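You operate a simulated robot arm through the tools that you are given. There is no shell and no other tool. Be economical: measure what you need, move in short steps, check, and stop when the job is done.

You run a simulated robot arm. Do the job below in one go: nothing can be reset, and whatever is moved stays where it is left.

## Task
Purge the main press nozzle into the steel pot to its red mark.
Fine: pot on the painted ring, carriage out with service, purge, carriage back, pot back where it stood; spill nothing.

It is judged by the outcome, as a careful person would: the job done as asked, and still so three seconds after it is handed in. It fails if anything else is knocked over, pushed out of place, dropped, spilled or broken.

## Robot
A 7-joint arm with a two-finger parallel gripper, hanging from a carriage that runs on a rail from [-2.043, 0.003] to [0.237, 0] (x, y) and turns from -6.213 to 5.794 rad about z. Base frame: it is fixed where the carriage stands at the start and does not move with it; the origin is on the floor, on the carriage's upright axis, x ahead of it, y to its left, z up. Lengths are in m, angles in rad, forces in N, time in s.
With the tool pointing down near the work surface it reaches from about 0.26 to 0.7 m from the robot's upright axis, wherever it stands. Its first joint turns from -2.897 to 2.897 rad. Places, roughly: counter button [0.4, -0.8, 1.8]; hold dial [0.5, -0.8, 1.8]; main press black palm button [0.7, -0.4, 0.8]; main press clamp button [1, -0.3, 0.7]; main press cycle button [0.8, -0.3, 0.7]; main press flow knob [0.8, -0.3, 0.8]; main press heat dial [0.9, -0.3, 0.8]; main press heat switch [0.4, -0.7, 1.9]; main press inject button [0.9, -0.3, 0.7]; main press lamp switch [0.5, -0.7, 1.8]; main press mode switch [0.8, -0.3, 0.7]; main press nozzle in button [1, -0.3, 0.7]; main press nozzle out button [0.9, -0.3, 0.7]; main press open button [0.8, -0.3, 0.7]; main press power switch [0.4, -0.7, 1.8]; main press pressure dial [1, -0.3, 0.8]. Payload 3.91 kg.
The tool frame sits at the grasp point between the pads (the TCP): z along the fingers, y along the line on which they close. The tips reach 0.03 m beyond it. Largest opening 0.11 m; finger width 0.02, thickness 0.01; the body of the gripper, 0.048 by 0.112 m, starts 0.055 m behind the TCP.
Orientation is told as [roll, pitch, yaw] about the base's x, y, z axes, in that order, counted from this pose: with the fingers straight down and closing along the base's y, the tool's x points along the base's -x, its y along +y and its z along -z.

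## Interface
- The arm moves only by the tool move_arm. Its argument "plan" is a list of rows, each an object of numbers (a shift or turn left out is 0, a gripper value left out holds the last): "x", "y", "z": the shift along the tool's x, y, z in m; "rx", "ry", "rz": the turn, a rotation vector about the tool's x, y, z in rad; "grip": the closure, from 0 (fully open) to 1 (shut). In form: [{"x": .., "y": .., "z": .., "rx": .., "ry": .., "rz": .., "grip": ..}, ...]. A call has 1 to 20 rows; each row shifts and turns the commanded pose from where the row before left it, along the tool's axes as they then stand. Rows are played at 5 a second. More than 0.05 m and 0.15 rad between two rows, or a gripper value outside its range, and nothing of the call is played. A pose out of reach is approached as far as the arm can. The call stops where the force on the tool passes 40 N (or 10 N more than at its start, if that is more) or the arm is blocked; 0.2 s more then pass. Each finger travels about 0.108 m/s and halts on what it meets, pressing with about 35 N; the grip force reading is that of the motor and also rises with nothing between the fingers. The clock runs only during rows and for 0.2 s after the last one: add rows that do not move to give the fingers time. The reply holds the time, the measured pose of the TCP, the force on the tool along the base axes, the opening and the grip force, in the units named above and with some noise, with the torque about the TCP (base axes, N m) and any sound that the robot's microphone picked up, and new pictures: "show" is both (left out), scene, wrist or none.
- Cameras (640 x 400 px; columns grow to the right, rows downward): "scene" is now at [0.2375, -0.0576, 1.4324]; the picture's right is [-0.84, -0.54, 0.00], its down [-0.45, 0.71, -0.54] and it looks along [0.29, -0.45, -0.84] (base axes); focal length 288 px, centre (320, 200). "wrist" rides on the gripper at [0.072, 0.017, -0.103] in the tool frame; the picture's right is [-0.23, 0.97, 0.00], its down [-0.76, -0.18, -0.62] and it looks along [-0.61, -0.14, 0.78] (tool axes); focal length 222 px, centre (320, 200). There is no depth. A picture from a camera that has moved, and an enlarged one, comes with that camera's place and axes in the base frame and with its lens.
- move_column(by): slides the trunk up (or, below 0, down) by that many m; the arm and the scene camera ride with it, the base frame stays. It gives what a move gives, with no picture.
- roll_base(legs): drives the robot by 1 to 6 legs, each [ahead, left, turn to the left] in m, m and rad, along the robot's own axes; the way and the turn of a leg run together, so that a leg with both is an arc; at most 1.5 m and 3.142 rad a leg. The arm and the cameras ride along, it lands a little off, and it stops where it bumps. It keeps to its track: a leg is cut to what the track allows. It gives what a move gives, and a new picture of the scene camera.
- turn_head(pan, tilt): turns the head with the scene camera to pan (to the left, within 2.705 rad either way) and tilt (down, from -0.506 to 1.204), counted from straight ahead of the robot. It gives what a move gives, and a new picture of the scene camera.
- close_up(camera, box): a new picture of the part [left, top, right, bottom] of that camera's present view, enlarged. The clock stands still meanwhile.
- close_job(): hands the job in; it is judged then, once.

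Go step by step. Nothing tells you exact positions but the pictures and the camera data: compare them with the known pose of the tool, close in by small moves and look again before you grip or let go. The budget is 120 turns and 260 pictures, counting those below and the enlarged ones. Unless the task says otherwise, let go and move clear before handing in, and close with one line.

The tools are called after "Request:" as name(argument=value, ...) on one line, values as JSON. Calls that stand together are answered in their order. move_arm: Moves the arm, as the interface text tells. Its arguments: {"type":"object","properties":{"plan":{"type":"array","items":{"type":"object","properties":{"x":{"type":"number"},"y":{"type":"number"},"z":{"type":"number"},"rx":{"type":"number"},"ry":{"type":"number"},"rz":{"type":"number"},"grip":{"type":"number"}}}},"show":{"type":"string","enum":["both","scene","wrist","none"]}},"required":["plan"]} The other tools are called the same way: move_column (by) slides the trunk up or down; roll_base (legs) drives the base; turn_head (pan, tilt) turns the head that bears the scene camera; close_up (camera, box) takes an enlarged picture of a part of a camera's view; close_job () hands the job in.

At the start:

```text
time_s: 0.0
tcp_pos: [0.4395, -0.1695, 1.1565]
tcp_rot: [0.0, 0.0, 0.001]
wrist_force: [-0.2, -0.4, 0.7]
torque: [0.01, 0.03, -0.03]
finger_gap: 0.1103
gripper_force: 0.1
trunk travel left (down, up): [-0.125, 0.455]
robot x, y, heading: [0.0021, 0.0018, 0.001]
head pan, tilt: [-1.0, 1.002]
```

scene: 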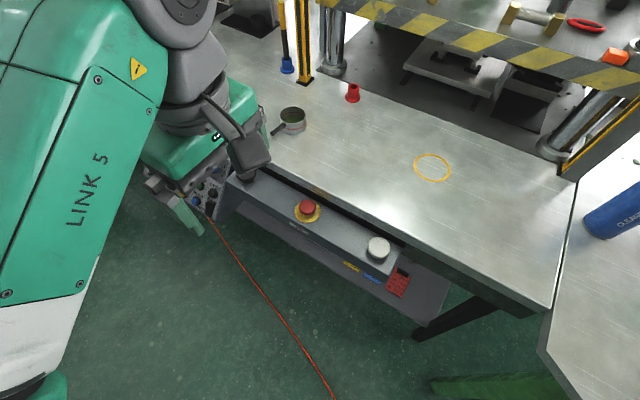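
wrist: 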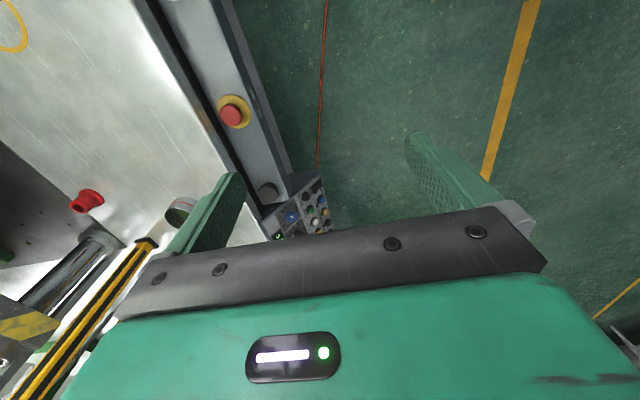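

I see a press table with a yellow painted ring, a small pot with a handle near the arm, and a control panel. I'll look around first.

Request:
turn_head(pan=-1.0, tilt=0.4)

Request:
turn_head(pan=-0.4, tilt=0.6)

Request:
turn_head(pan=-1.6, tilt=0.3)

```text
time_s: 1.0
tcp_pos: [0.4384, -0.1698, 1.1561]
tcp_rot: [0.0, 0.0, 0.002]
wrist_force: [0.1, -0.7, -0.2]
torque: [-0.02, 0.01, 0.02]
finger_gap: 0.11
gripper_force: 0.0
trunk travel left (down, up): [-0.125, 0.455]
robot x, y, heading: [0.0011, -0.0, 0.005]
head pan, tilt: [-1.0, 0.4]
camera scene: at [0.2499, -0.077, 1.4827], right [-0.84, -0.54, 0.0], down [-0.21, 0.33, -0.92], along [0.5, -0.77, -0.39], focal length 288 px, centre (320, 200)
```

scene: 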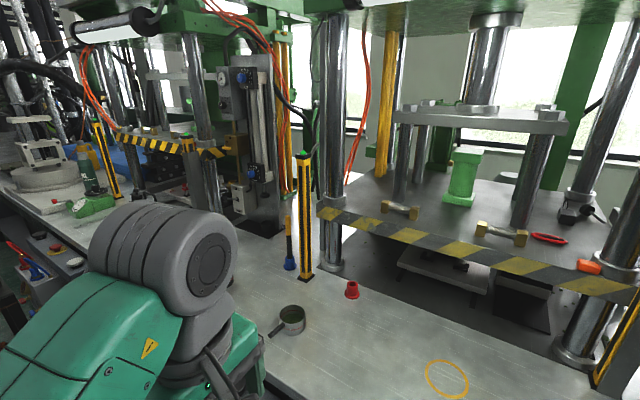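

```text
time_s: 2.0
tcp_pos: [0.4394, -0.1684, 1.1575]
tcp_rot: [0.0, -0.001, 0.001]
wrist_force: [-0.1, -0.3, 0.4]
torque: [0.01, 0.0, 0.01]
finger_gap: 0.1096
gripper_force: 0.1
trunk travel left (down, up): [-0.125, 0.455]
robot x, y, heading: [-0.0001, 0.0013, -0.001]
head pan, tilt: [-0.4, 0.6]
camera scene: at [0.2813, -0.0335, 1.4645], right [-0.39, -0.92, 0.0], down [-0.52, 0.22, -0.83], along [0.76, -0.32, -0.56], focal length 288 px, centre (320, 200)
```

scene: 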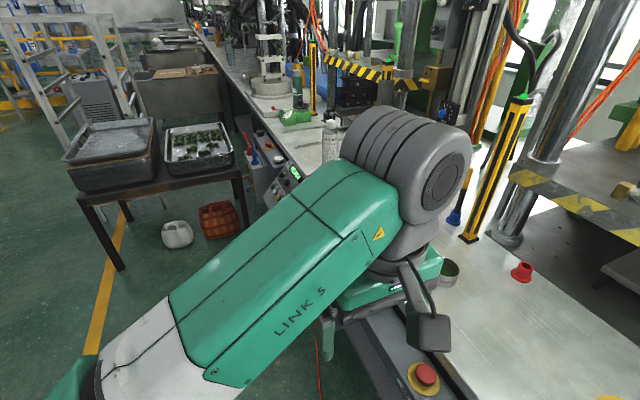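

```text
time_s: 3.4
tcp_pos: [0.4383, -0.1695, 1.1566]
tcp_rot: [-0.001, -0.001, 0.0]
wrist_force: [0.1, -0.8, 1.0]
torque: [-0.02, 0.0, 0.0]
finger_gap: 0.1099
gripper_force: 0.1
trunk travel left (down, up): [-0.125, 0.455]
robot x, y, heading: [-0.0002, 0.0018, -0.002]
head pan, tilt: [-1.6, 0.3]
camera scene: at [0.1972, -0.0923, 1.492], right [-1.0, 0.03, 0.0], down [0.01, 0.3, -0.96], along [-0.03, -0.95, -0.3], focal length 288 px, centre (320, 200)
```

scene: 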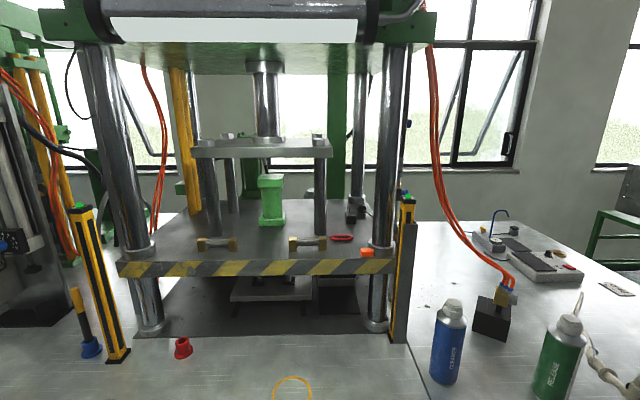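

Next I look up for the nozzle and the high panel.

Request:
turn_head(pan=-1.6, tilt=-0.4)

Request:
turn_head(pan=-0.9, tilt=-0.3)

Request:
turn_head(pan=-1.6, tilt=1.0)

Request:
close_up(camera="wrist", box=[240, 160, 350, 240])

```text
time_s: 4.5
tcp_pos: [0.4387, -0.1693, 1.1563]
tcp_rot: [0.0, -0.001, 0.0]
wrist_force: [-0.8, 0.2, 0.3]
torque: [0.0, 0.01, -0.01]
finger_gap: 0.1098
gripper_force: 0.0
trunk travel left (down, up): [-0.125, 0.455]
robot x, y, heading: [-0.0039, 0.002, 0.001]
head pan, tilt: [-1.6, -0.4]
camera scene: at [0.1977, -0.0722, 1.5527], right [-1.0, 0.03, 0.0], down [-0.01, -0.39, -0.92], along [-0.03, -0.92, 0.39], focal length 288 px, centre (320, 200)
```

scene: 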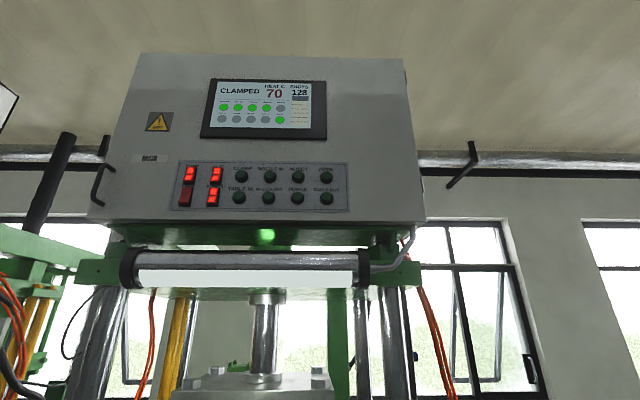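

```text
time_s: 5.5
tcp_pos: [0.4398, -0.1677, 1.1568]
tcp_rot: [-0.001, 0.0, 0.0]
wrist_force: [0.1, -0.5, -0.4]
torque: [0.01, -0.01, 0.02]
finger_gap: 0.1101
gripper_force: 0.0
trunk travel left (down, up): [-0.125, 0.455]
robot x, y, heading: [-0.0005, -0.0009, -0.001]
head pan, tilt: [-0.901, -0.3]
camera scene: at [0.2487, -0.0606, 1.5452], right [-0.78, -0.62, 0.0], down [0.18, -0.23, -0.96], along [0.59, -0.75, 0.3], focal length 288 px, centre (320, 200)
```

scene: 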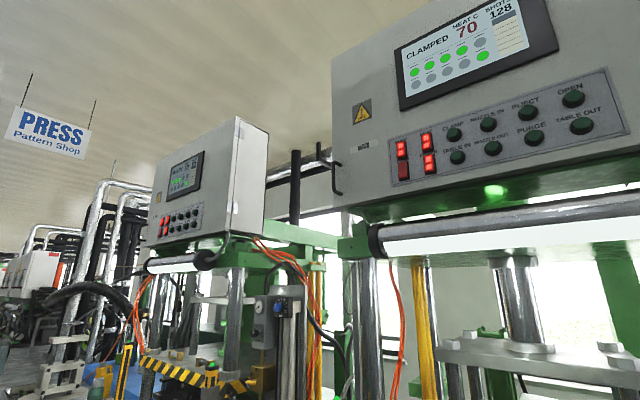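

```text
time_s: 7.0
tcp_pos: [0.4386, -0.1688, 1.1559]
tcp_rot: [-0.001, 0.0, 0.0]
wrist_force: [-0.3, 0.0, 0.6]
torque: [-0.02, 0.0, -0.02]
finger_gap: 0.1101
gripper_force: 0.1
trunk travel left (down, up): [-0.125, 0.455]
robot x, y, heading: [0.0008, -0.0033, 0.003]
head pan, tilt: [-1.6, 1.0]
camera scene: at [0.1979, -0.0687, 1.4326], right [-1.0, 0.03, 0.0], down [0.02, 0.84, -0.54], along [-0.02, -0.54, -0.84], focal length 288 px, centre (320, 200)
```

scene: 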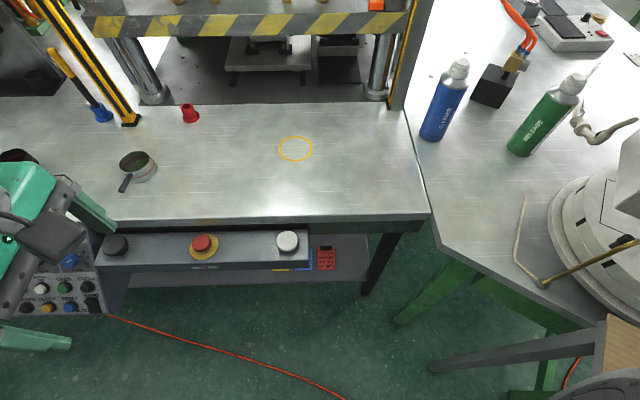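

```text
5.00 times, centred on (295, 200) of wrist
camera zoom: at [0.3668, -0.1519, 1.2598], right [0.23, 0.97, 0.0], down [0.76, -0.18, 0.62], along [0.61, -0.14, -0.78], focal length 1111 px, centre (445, 200)
```

zoom: 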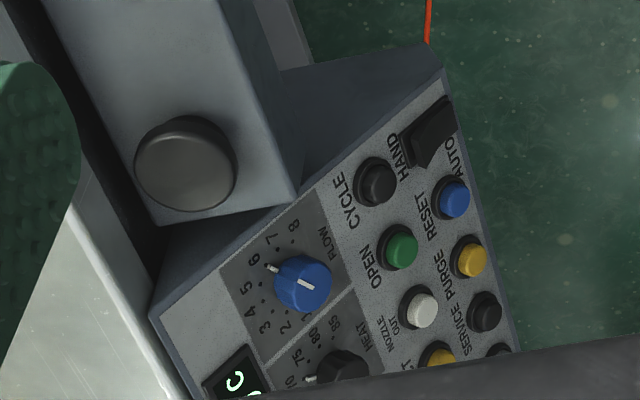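

Request:
turn_head(pan=-1.4, tilt=-0.35)

Request:
close_up(camera="scene", box=[180, 60, 420, 220])

Request:
turn_head(pan=-1.5, tilt=0.3)

Request:
close_up(camera="scene", box=[160, 60, 480, 260])

Request:
close_up(camera="scene", box=[100, 200, 420, 400])

```text
time_s: 8.5
tcp_pos: [0.4385, -0.1693, 1.1565]
tcp_rot: [0.001, 0.001, 0.001]
wrist_force: [0.7, 0.1, -0.3]
torque: [0.01, -0.01, -0.03]
finger_gap: 0.1102
gripper_force: 0.1
trunk travel left (down, up): [-0.125, 0.455]
robot x, y, heading: [-0.0004, -0.0019, -0.001]
head pan, tilt: [-1.4, -0.351]
camera scene: at [0.2128, -0.0739, 1.5491], right [-0.99, -0.17, 0.0], down [0.06, -0.34, -0.94], along [0.16, -0.93, 0.34], focal length 288 px, centre (320, 200)
```

scene: 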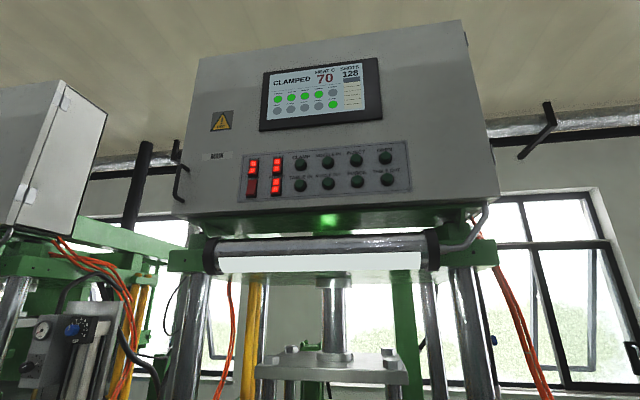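

```text
2.50 times, centred on (300, 140) of scene
camera zoom: at [0.2128, -0.0739, 1.5491], right [-0.99, -0.17, 0.0], down [0.06, -0.34, -0.94], along [0.16, -0.93, 0.34], focal length 720 px, centre (370, 350)
```

zoom: 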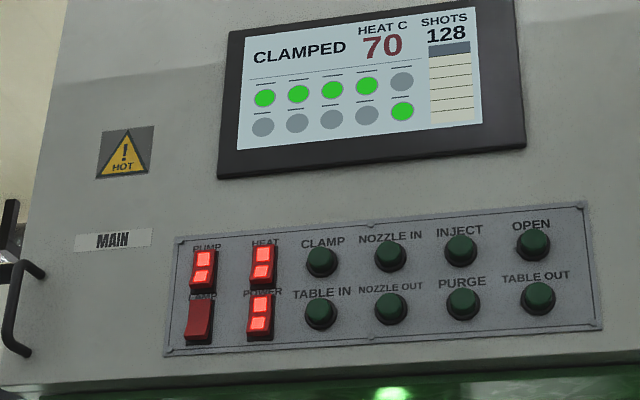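

```text
time_s: 9.5
tcp_pos: [0.439, -0.1708, 1.1572]
tcp_rot: [-0.001, 0.002, 0.0]
wrist_force: [-0.8, 0.5, -0.7]
torque: [-0.01, 0.0, 0.0]
finger_gap: 0.1098
gripper_force: 0.2
trunk travel left (down, up): [-0.125, 0.455]
robot x, y, heading: [-0.002, 0.003, -0.001]
head pan, tilt: [-1.499, 0.3]
camera scene: at [0.2066, -0.0921, 1.4921], right [-1.0, -0.07, 0.0], down [-0.02, 0.29, -0.96], along [0.07, -0.95, -0.29], focal length 288 px, centre (320, 200)
```

scene: 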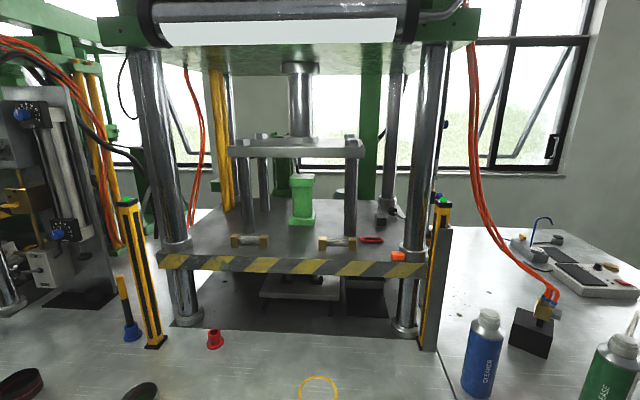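

```text
2.00 times, centred on (320, 160) of scene
camera zoom: at [0.2066, -0.0921, 1.4921], right [-1.0, -0.07, 0.0], down [-0.02, 0.29, -0.96], along [0.07, -0.95, -0.29], focal length 576 px, centre (320, 280)
```

zoom: 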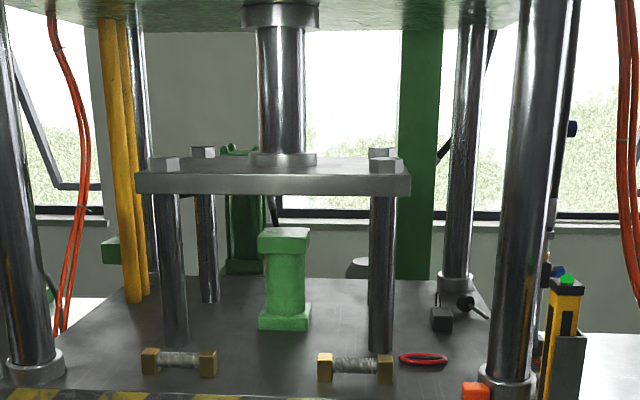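

```text
2.00 times, centred on (260, 300) of scene
camera zoom: at [0.2066, -0.0921, 1.4921], right [-1.0, -0.07, 0.0], down [-0.02, 0.29, -0.96], along [0.07, -0.95, -0.29], focal length 576 px, centre (440, 0)
```

zoom: 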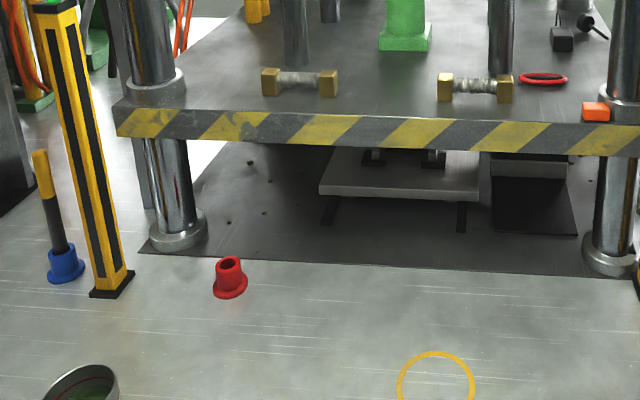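

Request:
turn_head(pan=-1.55, tilt=-0.35)

Request:
close_up(camera="scene", box=[220, 60, 340, 135])

Request:
turn_head(pan=-1.2, tilt=1.1)

Request:
close_up(camera="scene", box=[160, 90, 260, 152])

```text
time_s: 10.6
tcp_pos: [0.4386, -0.17, 1.1557]
tcp_rot: [0.001, 0.0, -0.001]
wrist_force: [0.7, 0.0, -0.2]
torque: [-0.01, 0.01, -0.03]
finger_gap: 0.11
gripper_force: 0.0
trunk travel left (down, up): [-0.125, 0.455]
robot x, y, heading: [0.0013, -0.0006, -0.001]
head pan, tilt: [-1.55, -0.351]
camera scene: at [0.2015, -0.075, 1.5491], right [-1.0, -0.02, 0.0], down [0.01, -0.34, -0.94], along [0.02, -0.94, 0.34], focal length 288 px, centre (320, 200)
```

scene: 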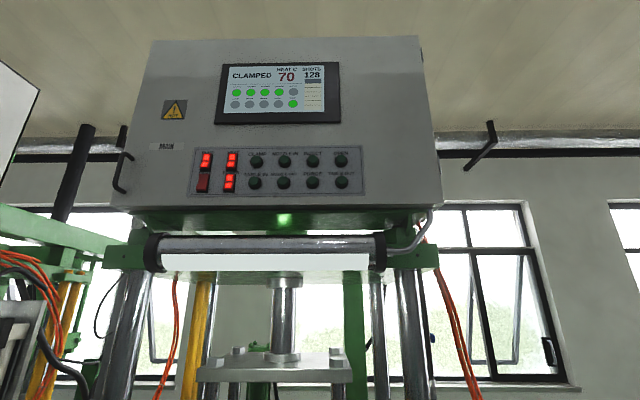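

```text
5.33 times, centred on (280, 98) of scene
camera zoom: at [0.2015, -0.075, 1.5491], right [-1.0, -0.02, 0.0], down [0.01, -0.34, -0.94], along [0.02, -0.94, 0.34], focal length 1536 px, centre (533, 747)
```

zoom: 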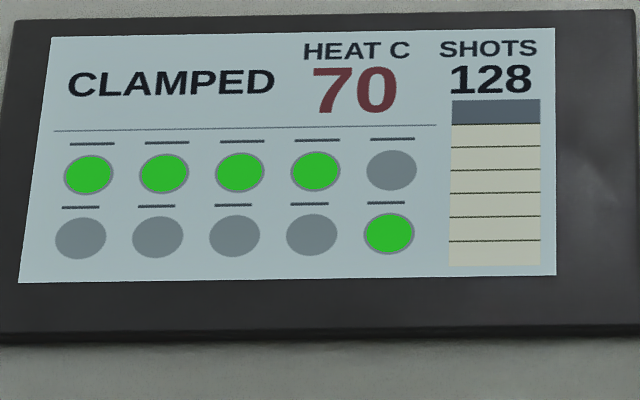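

```text
time_s: 12.1
tcp_pos: [0.4394, -0.1684, 1.1577]
tcp_rot: [0.0, -0.001, -0.001]
wrist_force: [0.6, -0.1, 0.1]
torque: [0.01, 0.02, 0.01]
finger_gap: 0.11
gripper_force: 0.1
trunk travel left (down, up): [-0.125, 0.455]
robot x, y, heading: [-0.0024, 0.0012, 0.0]
head pan, tilt: [-1.201, 1.1]
camera scene: at [0.2227, -0.0579, 1.4259], right [-0.93, -0.36, 0.0], down [-0.32, 0.83, -0.45], along [0.16, -0.42, -0.89], focal length 288 px, centre (320, 200)
```

scene: 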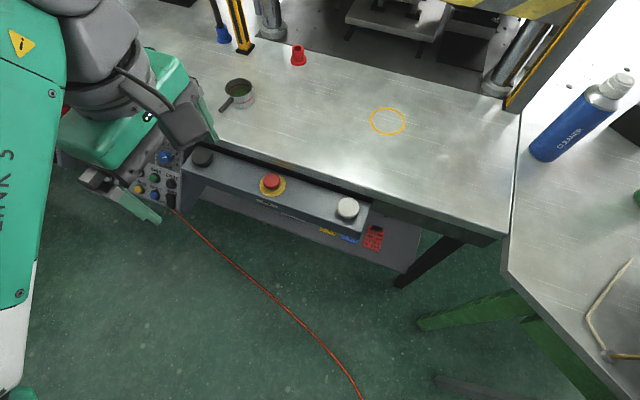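

```text
6.40 times, centred on (210, 121) of scene
camera zoom: at [0.2227, -0.0579, 1.4259], right [-0.93, -0.36, 0.0], down [-0.32, 0.83, -0.45], along [0.16, -0.42, -0.89], focal length 1844 px, centre (1024, 706)
```

zoom: 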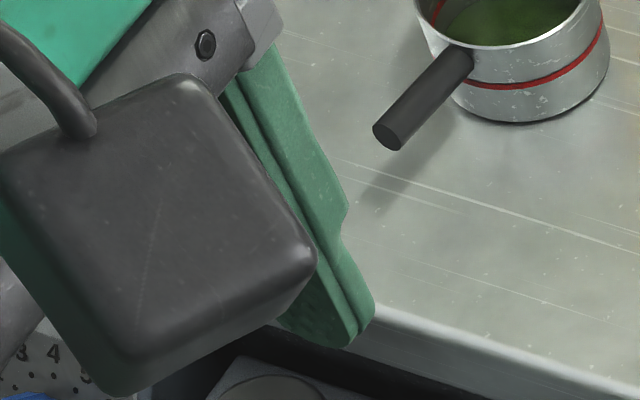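

The pot (grey, red band round it) stands near (0.63,-0.54) and the ring near (0.27,-0.58). I'll roll ahead so the control panel and pot come in reach and view.

Request:
roll_base(legs=[[0.22, 0, 0]])

Request:
move_arm(plan=[{"x": 0.0}], show="wrist")

Request:
close_up(camera="wrist", box=[200, 0, 420, 140])

```text
time_s: 13.8
tcp_pos: [0.6619, -0.1678, 1.1568]
tcp_rot: [0.001, -0.002, 0.002]
wrist_force: [0.2, -0.2, -0.3]
torque: [0.02, 0.0, -0.01]
finger_gap: 0.1099
gripper_force: 0.0
trunk travel left (down, up): [-0.125, 0.455]
robot x, y, heading: [0.2258, -0.0016, 0.004]
head pan, tilt: [-1.201, 1.1]
camera scene: at [0.4452, -0.0574, 1.4259], right [-0.93, -0.36, 0.0], down [-0.33, 0.83, -0.45], along [0.17, -0.42, -0.89], focal length 288 px, centre (320, 200)
```

scene: 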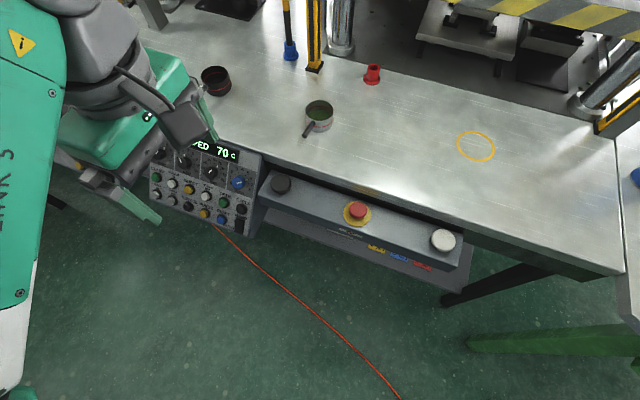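

```text
time_s: 14.2
tcp_pos: [0.6628, -0.1674, 1.1564]
tcp_rot: [0.001, 0.0, 0.004]
wrist_force: [0.5, -0.1, 0.0]
torque: [0.01, 0.02, -0.01]
finger_gap: 0.11
gripper_force: 0.1
trunk travel left (down, up): [-0.125, 0.455]
robot x, y, heading: [0.222, -0.0015, 0.005]
head pan, tilt: [-1.201, 1.1]
camera wrist: at [0.5895, -0.1508, 1.2597], right [0.22, 0.97, 0.0], down [0.76, -0.18, 0.62], along [0.61, -0.14, -0.78], focal length 222 px, centre (320, 200)
```

wrist: 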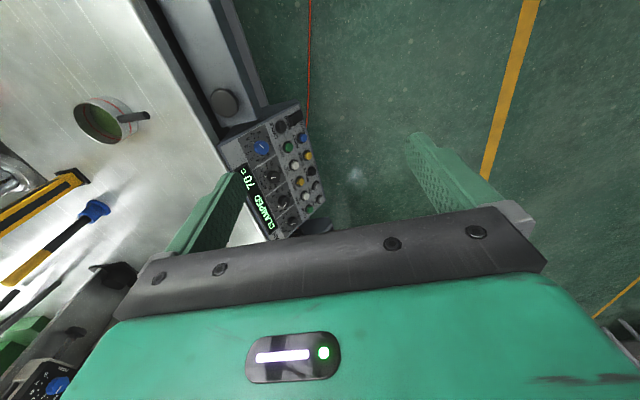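

```text
2.86 times, centred on (310, 70) of wrist
camera zoom: at [0.5895, -0.1508, 1.2597], right [0.22, 0.97, 0.0], down [0.76, -0.18, 0.62], along [0.61, -0.14, -0.78], focal length 635 px, centre (349, 571)
```

zoom: 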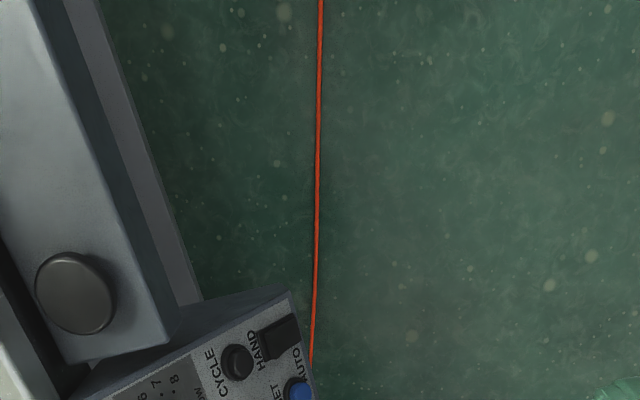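

Request:
close_up(camera="wrist", box=[210, 95, 350, 245])

Request:
close_up(camera="wrist", box=[60, 80, 160, 150])

Request:
close_up(camera="scene", box=[140, 120, 270, 240])

Request:
close_up(camera="scene", box=[260, 80, 360, 150])

Request:
close_up(camera="scene", box=[310, 200, 470, 300])

```text
2.67 times, centred on (280, 170) of wrist
camera zoom: at [0.5895, -0.1508, 1.2597], right [0.22, 0.97, 0.0], down [0.76, -0.18, 0.62], along [0.61, -0.14, -0.78], focal length 592 px, centre (427, 280)
```

zoom: 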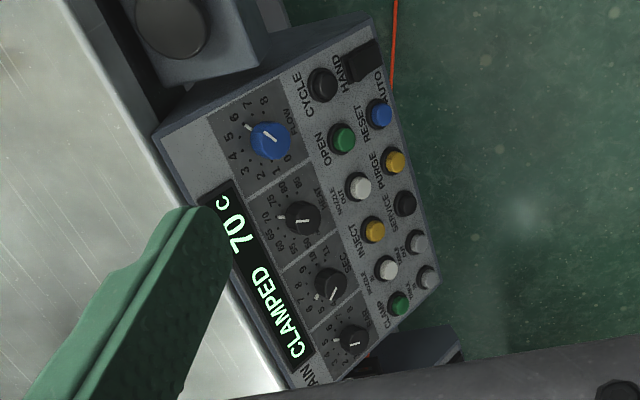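

```text
5.71 times, centred on (110, 115) of wrist
camera zoom: at [0.5895, -0.1508, 1.2597], right [0.22, 0.97, 0.0], down [0.76, -0.18, 0.62], along [0.61, -0.14, -0.78], focal length 1269 px, centre (1520, 686)
```

zoom: 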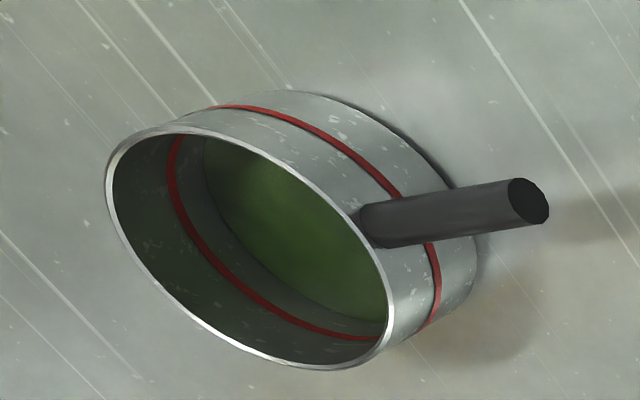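

```text
3.33 times, centred on (205, 180) of scene
camera zoom: at [0.4451, -0.0574, 1.4259], right [-0.93, -0.36, 0.0], down [-0.33, 0.83, -0.45], along [0.17, -0.42, -0.89], focal length 960 px, centre (703, 267)
```

zoom: 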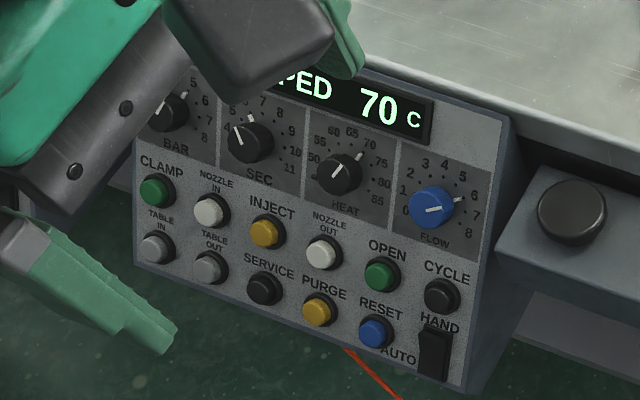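

```text
5.71 times, centred on (310, 115) of scene
camera zoom: at [0.4451, -0.0574, 1.4259], right [-0.93, -0.36, 0.0], down [-0.33, 0.83, -0.45], along [0.17, -0.42, -0.89], focal length 1646 px, centre (377, 686)
```

zoom: 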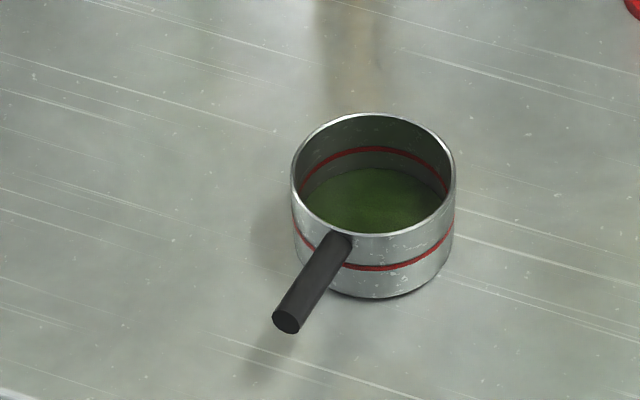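

```text
4.00 times, centred on (390, 250) of scene
camera zoom: at [0.4451, -0.0574, 1.4259], right [-0.93, -0.36, 0.0], down [-0.33, 0.83, -0.45], along [0.17, -0.42, -0.89], focal length 1152 px, centre (40, 0)
```

zoom: 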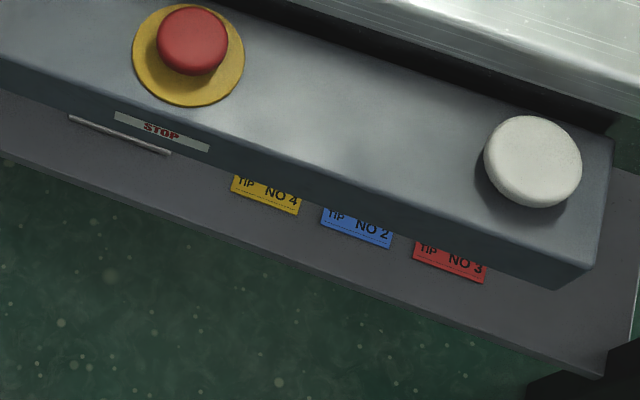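

The pot is at about (0.635,-0.53), rim z≈0.90, handle towards me; it holds green stuff or a reflection. I'll turn the wrist so the fingers close along x and move above the pot.

Request:
move_arm(plan=[{"rz": 0.1428}, {"rz": 0.1428}, {"rz": 0.1428}, {"rz": 0.1428}, {"rz": 0.1428}, {"rz": 0.1428}, {"rz": 0.1428}, {"rz": 0.1428}, {"rz": 0.1428}, {"rz": 0.1428}, {"rz": 0.1428}], show="none")

Request:
move_arm(plan=[{"x": -0.045, "y": -0.003}, {"x": -0.045, "y": -0.003}, {"x": -0.045, "y": -0.003}, {"x": -0.045, "y": -0.003}, {"x": -0.045, "y": -0.003}, {"x": -0.035, "y": -0.003}])

```text
time_s: 16.6
tcp_pos: [0.663, -0.1691, 1.1573]
tcp_rot: [-0.001, 0.001, -1.569]
wrist_force: [0.7, -0.3, -0.5]
torque: [0.02, 0.02, -0.03]
finger_gap: 0.1099
gripper_force: 0.0
trunk travel left (down, up): [-0.125, 0.455]
robot x, y, heading: [0.2199, 0.0004, 0.001]
head pan, tilt: [-1.201, 1.1]
```

```text
time_s: 18.0
tcp_pos: [0.6476, -0.4279, 1.1572]
tcp_rot: [0.0, -0.001, -1.567]
wrist_force: [0.5, -1.1, -0.4]
torque: [0.0, 0.04, 0.0]
finger_gap: 0.1097
gripper_force: 0.0
trunk travel left (down, up): [-0.125, 0.455]
robot x, y, heading: [0.2189, -0.0042, -0.001]
head pan, tilt: [-1.201, 1.1]
camera scene: at [0.445, -0.0574, 1.4259], right [-0.93, -0.36, 0.0], down [-0.33, 0.83, -0.45], along [0.17, -0.42, -0.89], focal length 288 px, centre (320, 200)
camera wrist: at [0.6638, -0.3556, 1.2602], right [0.97, -0.22, 0.0], down [-0.17, -0.76, 0.62], along [-0.14, -0.61, -0.78], focal length 222 px, centre (320, 200)
```

scene: 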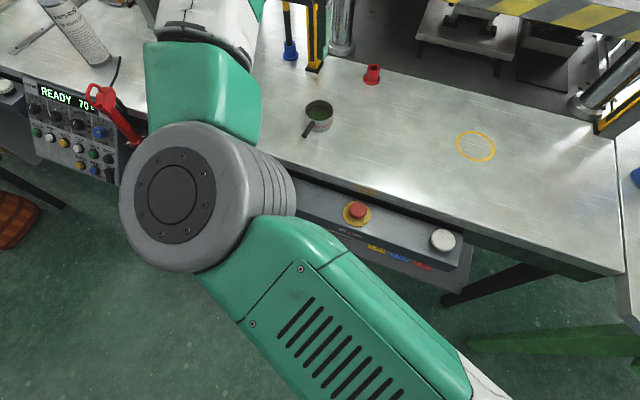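
wrist: 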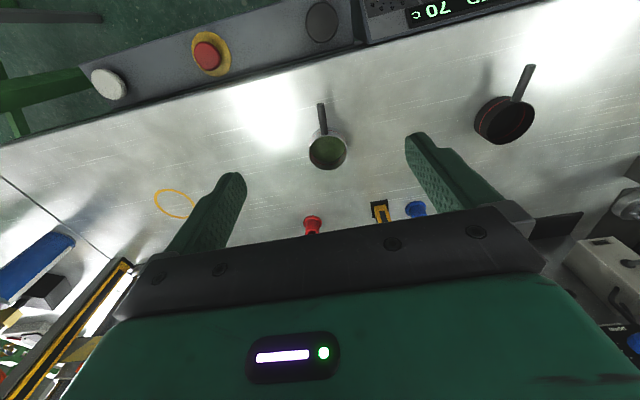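

Request:
move_arm(plan=[{"x": -0.05, "y": -0.005}, {"x": -0.05, "y": -0.004}, {"z": 0.05}, {"z": 0.05}, {"z": 0.04}])

Request:
close_up(camera="wrist", box=[220, 20, 460, 170])

```text
refused: row 1 steps farther than a row can; nothing moved
```

```text
2.67 times, centred on (340, 95) of wrist
camera zoom: at [0.6638, -0.3556, 1.2602], right [0.97, -0.22, 0.0], down [-0.17, -0.76, 0.62], along [-0.14, -0.61, -0.78], focal length 592 px, centre (267, 480)
```

zoom: 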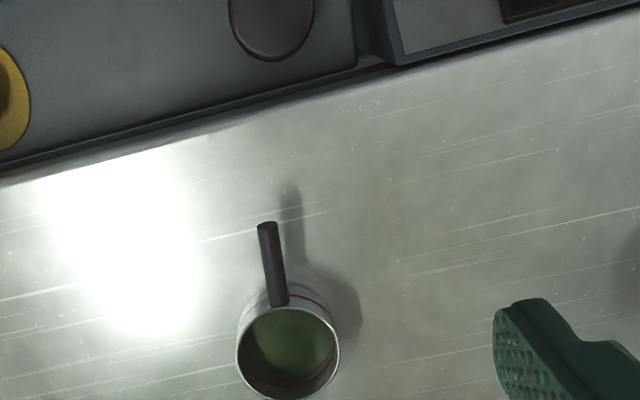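

Request:
move_arm(plan=[{"x": -0.048, "y": -0.005}, {"x": -0.048, "y": -0.004}, {"x": -0.004, "z": 0.045}, {"z": 0.05}, {"z": 0.045}])

Request:
close_up(camera="wrist", box=[200, 60, 480, 235])

```text
time_s: 19.2
tcp_pos: [0.6372, -0.5284, 1.0153]
tcp_rot: [0.002, 0.0, -1.566]
wrist_force: [0.2, -0.8, -0.3]
torque: [-0.02, -0.01, -0.01]
finger_gap: 0.1098
gripper_force: 0.0
trunk travel left (down, up): [-0.125, 0.455]
robot x, y, heading: [0.2215, 0.0011, 0.003]
head pan, tilt: [-1.201, 1.1]
camera scene: at [0.445, -0.0574, 1.4259], right [-0.93, -0.36, 0.0], down [-0.33, 0.83, -0.45], along [0.17, -0.42, -0.89], focal length 288 px, centre (320, 200)
camera wrist: at [0.6536, -0.4552, 1.1187], right [0.97, -0.22, 0.0], down [-0.18, -0.76, 0.62], along [-0.14, -0.61, -0.78], focal length 222 px, centre (320, 200)
```

scene: 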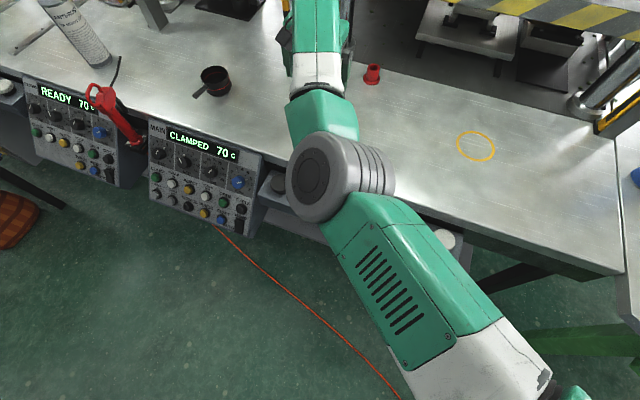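
wrist: 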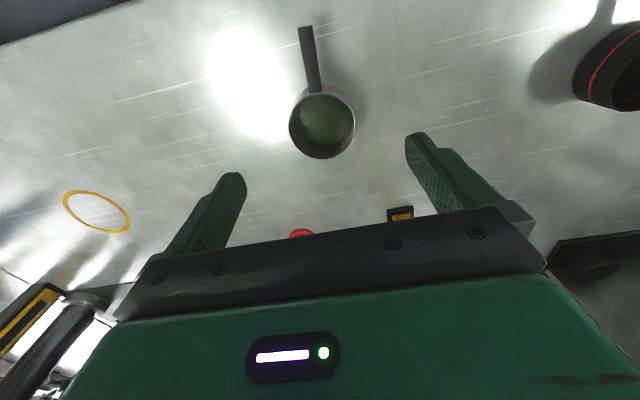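

```text
2.29 times, centred on (340, 148) of wrist
camera zoom: at [0.6536, -0.4552, 1.1187], right [0.97, -0.22, 0.0], down [-0.18, -0.76, 0.62], along [-0.14, -0.61, -0.78], focal length 508 px, centre (274, 320)
```

zoom: 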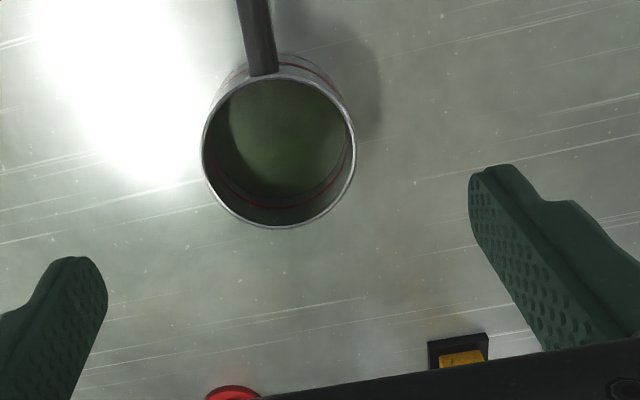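

Request:
move_arm(plan=[{"x": -0.008, "z": 0.045}, {"z": 0.035}], show="wrist")

Request:
turn_head(pan=-0.9, tilt=0.75)

```text
time_s: 19.8
tcp_pos: [0.6361, -0.536, 0.9348]
tcp_rot: [0.001, -0.001, -1.568]
wrist_force: [-0.2, 0.3, 0.1]
torque: [-0.02, -0.03, -0.02]
finger_gap: 0.1098
gripper_force: 0.2
trunk travel left (down, up): [-0.125, 0.455]
robot x, y, heading: [0.2158, -0.0012, -0.0]
head pan, tilt: [-1.201, 1.1]
camera wrist: at [0.6531, -0.4628, 1.0383], right [0.97, -0.22, 0.0], down [-0.17, -0.76, 0.62], along [-0.14, -0.61, -0.78], focal length 222 px, centre (320, 200)
```

wrist: 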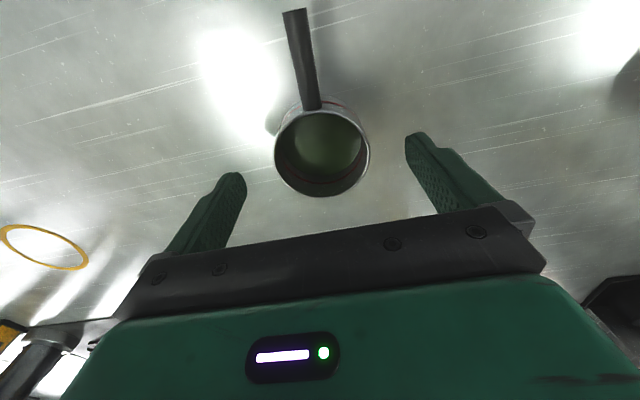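

```text
time_s: 20.7
tcp_pos: [0.6372, -0.5356, 0.9362]
tcp_rot: [0.003, 0.0, -1.567]
wrist_force: [0.2, -0.8, 0.6]
torque: [0.01, 0.0, 0.0]
finger_gap: 0.11
gripper_force: 0.1
trunk travel left (down, up): [-0.125, 0.455]
robot x, y, heading: [0.2197, 0.0016, 0.0]
head pan, tilt: [-0.901, 0.75]
camera scene: at [0.4737, -0.0634, 1.4516], right [-0.78, -0.62, 0.0], down [-0.43, 0.53, -0.73], along [0.46, -0.57, -0.68], focal length 288 px, centre (320, 200)
```

scene: 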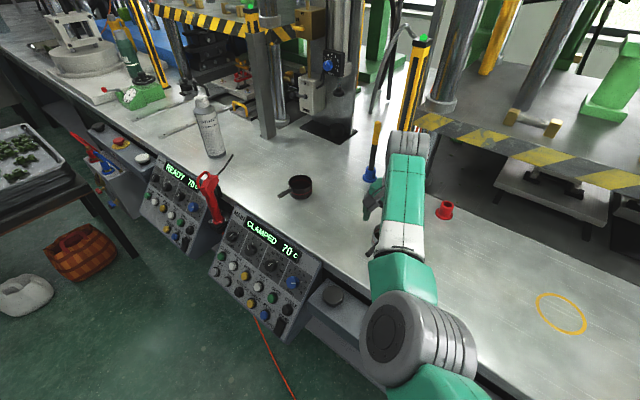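

The pot lies centred between the fingers. I lower to rim height and close gently.

Request:
move_arm(plan=[{"z": 0.02}, {"z": 0.015}, {"z": 0}], show="wrist")

```text
time_s: 21.5
tcp_pos: [0.6363, -0.5356, 0.9004]
tcp_rot: [0.0, -0.001, -1.569]
wrist_force: [0.3, 0.1, 0.2]
torque: [-0.01, 0.01, 0.02]
finger_gap: 0.1101
gripper_force: 0.0
trunk travel left (down, up): [-0.125, 0.455]
robot x, y, heading: [0.2235, 0.0004, 0.004]
head pan, tilt: [-0.901, 0.75]
camera wrist: at [0.6537, -0.4624, 1.0038], right [0.97, -0.22, 0.0], down [-0.18, -0.76, 0.62], along [-0.14, -0.61, -0.78], focal length 222 px, centre (320, 200)
```

wrist: 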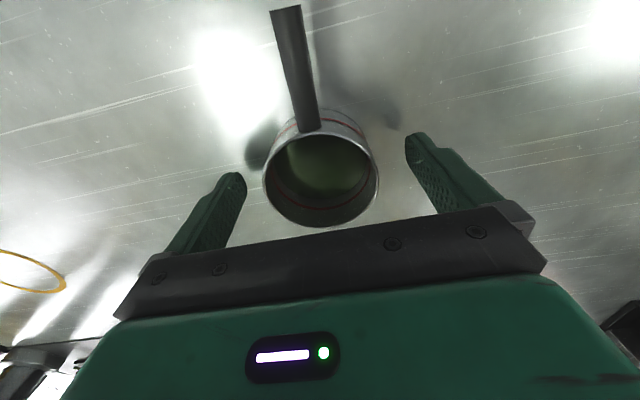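

Request:
move_arm(plan=[{"z": 0.006}, {"grip": 0.2}, {"grip": 0.3}, {"grip": 0.4}, {"grip": 0.4}], show="wrist")

```text
time_s: 22.7
tcp_pos: [0.6363, -0.535, 0.8949]
tcp_rot: [-0.001, -0.001, -1.569]
wrist_force: [0.7, -0.5, -1.0]
torque: [-0.03, -0.01, 0.02]
finger_gap: 0.071
gripper_force: 35.1
trunk travel left (down, up): [-0.125, 0.455]
robot x, y, heading: [0.2215, 0.0028, 0.007]
head pan, tilt: [-0.901, 0.75]
camera wrist: at [0.6528, -0.4627, 0.9983], right [0.97, -0.22, 0.0], down [-0.17, -0.76, 0.62], along [-0.14, -0.61, -0.78], focal length 222 px, centre (320, 200)
```

wrist: 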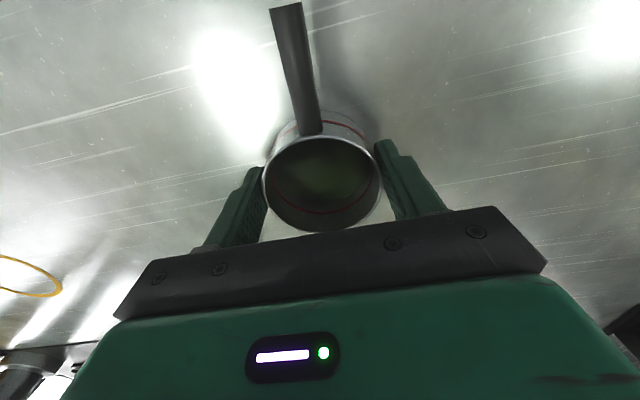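

Gripped (gap 0.071 m); the pot's home is TCP (0.636,-0.535,0.895). I lift it and carry it towards the ring.

Request:
move_arm(plan=[{"z": -0.015}, {"z": -0.025}, {"z": -0.025}, {"z": -0.005}, {"y": -0.015, "x": -0.003}, {"y": -0.0298, "x": -0.0055}, {"y": -0.0298, "x": -0.0055}, {"y": -0.0298, "x": -0.0055}, {"y": -0.0298, "x": -0.0055}, {"y": -0.0298, "x": -0.0055}, {"y": -0.0298, "x": -0.0055}, {"y": -0.0298, "x": -0.0055}, {"y": -0.0298, "x": -0.0055}, {"y": -0.0298, "x": -0.0055}, {"y": -0.02, "x": -0.0055}, {"y": -0.01}])

```text
time_s: 26.1
tcp_pos: [0.3213, -0.5971, 0.9651]
tcp_rot: [0.0, 0.0, -1.566]
wrist_force: [0.0, 0.3, -2.0]
torque: [-0.01, -0.03, 0.01]
finger_gap: 0.0712
gripper_force: 35.3
trunk travel left (down, up): [-0.125, 0.455]
robot x, y, heading: [0.2235, -0.0017, 0.005]
head pan, tilt: [-0.901, 0.75]
camera scene: at [0.4738, -0.0633, 1.4516], right [-0.78, -0.62, 0.0], down [-0.43, 0.53, -0.73], along [0.46, -0.57, -0.68], focal length 288 px, centre (320, 200)
camera wrist: at [0.3377, -0.5233, 1.0684], right [0.97, -0.22, 0.0], down [-0.17, -0.76, 0.62], along [-0.14, -0.61, -0.78], focal length 222 px, centre (320, 200)
```

scene: 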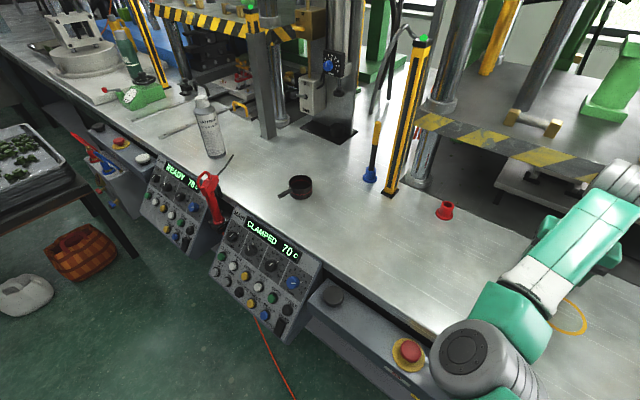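
wrist: 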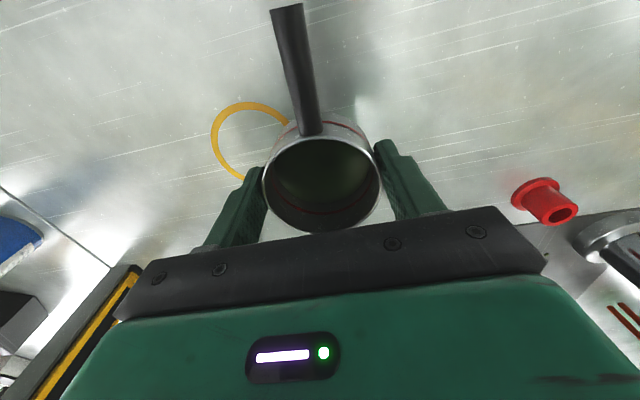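

Request:
move_arm(plan=[{"y": -0.025, "x": -0.004}, {"y": -0.025, "x": -0.004}, {"y": -0.02, "x": -0.003}, {"z": 0.02}, {"z": 0.015}])

Request:
turn_head(pan=-1.5, tilt=1.0)

```text
time_s: 27.3
tcp_pos: [0.2525, -0.6074, 0.9302]
tcp_rot: [-0.001, 0.002, -1.566]
wrist_force: [0.1, 1.0, -1.7]
torque: [-0.01, -0.01, 0.01]
finger_gap: 0.071
gripper_force: 35.1
trunk travel left (down, up): [-0.125, 0.455]
robot x, y, heading: [0.222, -0.0012, 0.004]
head pan, tilt: [-0.901, 0.75]
camera scene: at [0.4738, -0.0631, 1.4516], right [-0.78, -0.62, 0.0], down [-0.43, 0.53, -0.73], along [0.46, -0.57, -0.68], focal length 288 px, centre (320, 200)
camera wrist: at [0.2692, -0.5354, 1.0337], right [0.97, -0.22, 0.0], down [-0.17, -0.76, 0.62], along [-0.14, -0.61, -0.78], focal length 222 px, centre (320, 200)
```

scene: 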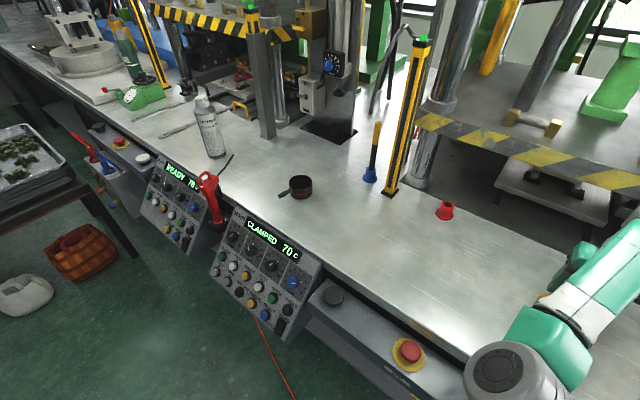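
wrist: 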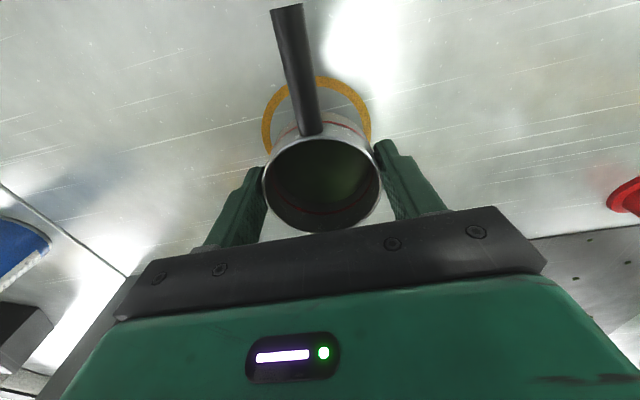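

```text
time_s: 28.3
tcp_pos: [0.2524, -0.6085, 0.9305]
tcp_rot: [0.0, 0.002, -1.567]
wrist_force: [0.3, 0.1, -1.6]
torque: [-0.02, 0.02, 0.02]
finger_gap: 0.0714
gripper_force: 34.7
trunk travel left (down, up): [-0.125, 0.455]
robot x, y, heading: [0.2205, -0.0027, 0.004]
head pan, tilt: [-1.499, 1.0]
camera scene: at [0.4274, -0.068, 1.4325], right [-1.0, -0.08, 0.0], down [-0.06, 0.84, -0.54], along [0.04, -0.54, -0.84], focal length 288 px, centre (320, 200)
```

scene: 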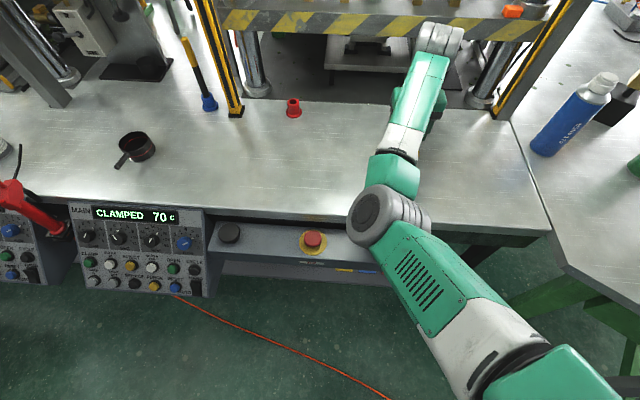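

Pot is over the ring's centre within a few mm. Lowering it down.

Request:
move_arm(plan=[{"x": -0.002, "z": 0.015}, {"z": 0.012}, {"z": 0.005}, {"z": 0}], show="wrist")

```text
time_s: 29.3
tcp_pos: [0.2544, -0.607, 0.8996]
tcp_rot: [0.0, 0.0, -1.566]
wrist_force: [-0.1, 0.4, -0.8]
torque: [0.01, -0.01, 0.01]
finger_gap: 0.0712
gripper_force: 35.1
trunk travel left (down, up): [-0.125, 0.455]
robot x, y, heading: [0.2235, 0.001, 0.003]
head pan, tilt: [-1.499, 1.0]
camera wrist: at [0.2698, -0.5349, 1.0018], right [0.97, -0.22, 0.0], down [-0.17, -0.76, 0.62], along [-0.14, -0.61, -0.78], focal length 222 px, centre (320, 200)
```

wrist: 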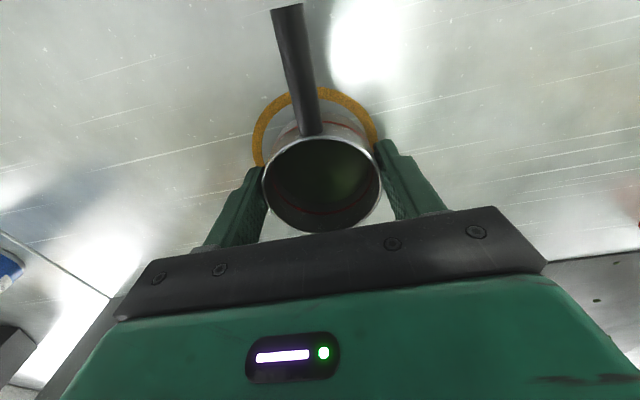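

Request:
move_arm(plan=[{"y": -0.002, "x": -0.002, "z": 0.003}, {"z": 0.002}, {"z": 0}], show="none")

```text
time_s: 30.1
tcp_pos: [0.2525, -0.6127, 0.895]
tcp_rot: [0.001, -0.002, -1.568]
wrist_force: [-2.6, 7.3, 19.4]
torque: [0.3, 0.13, 0.0]
finger_gap: 0.0713
gripper_force: 35.0
trunk travel left (down, up): [-0.125, 0.455]
robot x, y, heading: [0.2225, 0.0005, 0.007]
head pan, tilt: [-1.499, 1.0]
```

Contact with the table. I ease off a millimetre and open.

Request:
move_arm(plan=[{"z": -0.0015}, {"grip": 0.3}, {"grip": 0.15}, {"grip": 0.0}, {"z": 0}, {"z": -0.04}, {"z": -0.05}, {"z": -0.05}])

Request:
close_up(camera="wrist", box=[220, 40, 420, 165])

```text
time_s: 31.9
tcp_pos: [0.256, -0.6094, 1.0328]
tcp_rot: [0.0, 0.0, -1.568]
wrist_force: [-1.0, -0.2, 0.2]
torque: [0.0, 0.0, 0.01]
finger_gap: 0.11
gripper_force: 0.1
trunk travel left (down, up): [-0.125, 0.455]
robot x, y, heading: [0.2221, -0.0001, 0.006]
head pan, tilt: [-1.499, 1.0]
camera scene: at [0.4274, -0.0681, 1.4324], right [-1.0, -0.08, 0.0], down [-0.06, 0.84, -0.54], along [0.04, -0.54, -0.84], focal length 288 px, centre (320, 200)
camera wrist: at [0.2719, -0.5372, 1.1365], right [0.97, -0.22, 0.0], down [-0.17, -0.76, 0.62], along [-0.14, -0.61, -0.78], focal length 222 px, centre (320, 200)
```

scene: 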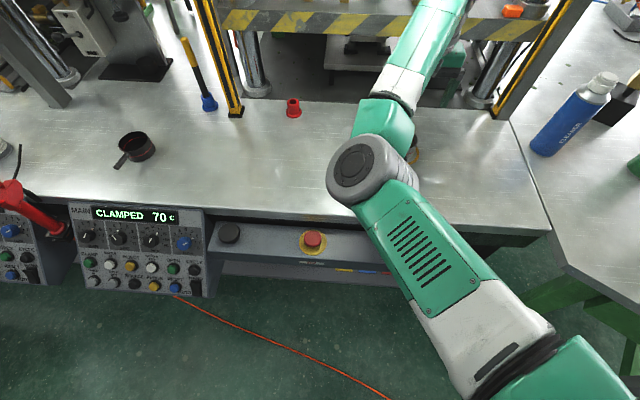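
wrist: 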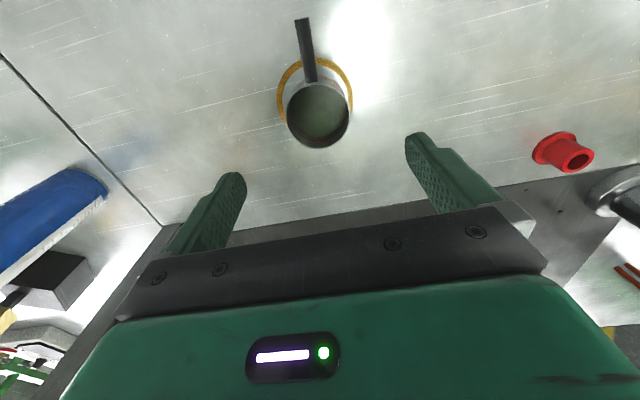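

```text
3.20 times, centred on (320, 102) of wrist
camera zoom: at [0.2719, -0.5372, 1.1365], right [0.97, -0.22, 0.0], down [-0.17, -0.76, 0.62], along [-0.14, -0.61, -0.78], focal length 711 px, centre (320, 512)
```

zoom: 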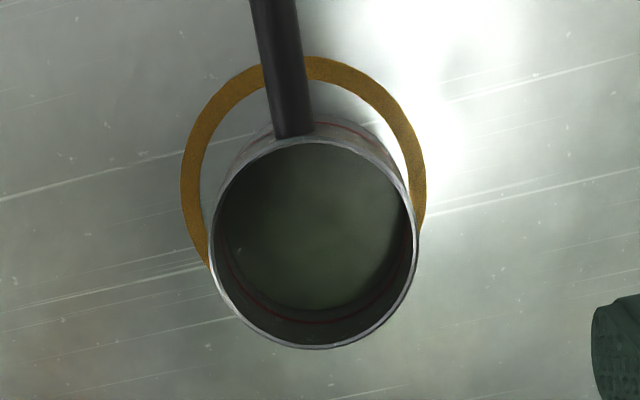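

Request:
close_up(camera="wrist", box=[270, 40, 366, 100])

```text
6.67 times, centred on (318, 70) of wrist
camera zoom: at [0.2719, -0.5372, 1.1365], right [0.97, -0.22, 0.0], down [-0.17, -0.76, 0.62], along [-0.14, -0.61, -0.78], focal length 1481 px, centre (333, 1067)
```

zoom: 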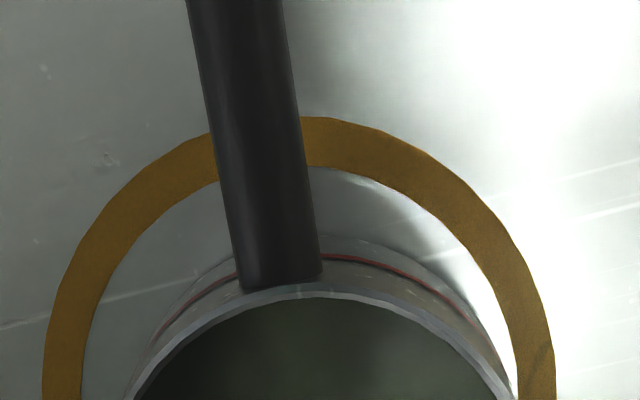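

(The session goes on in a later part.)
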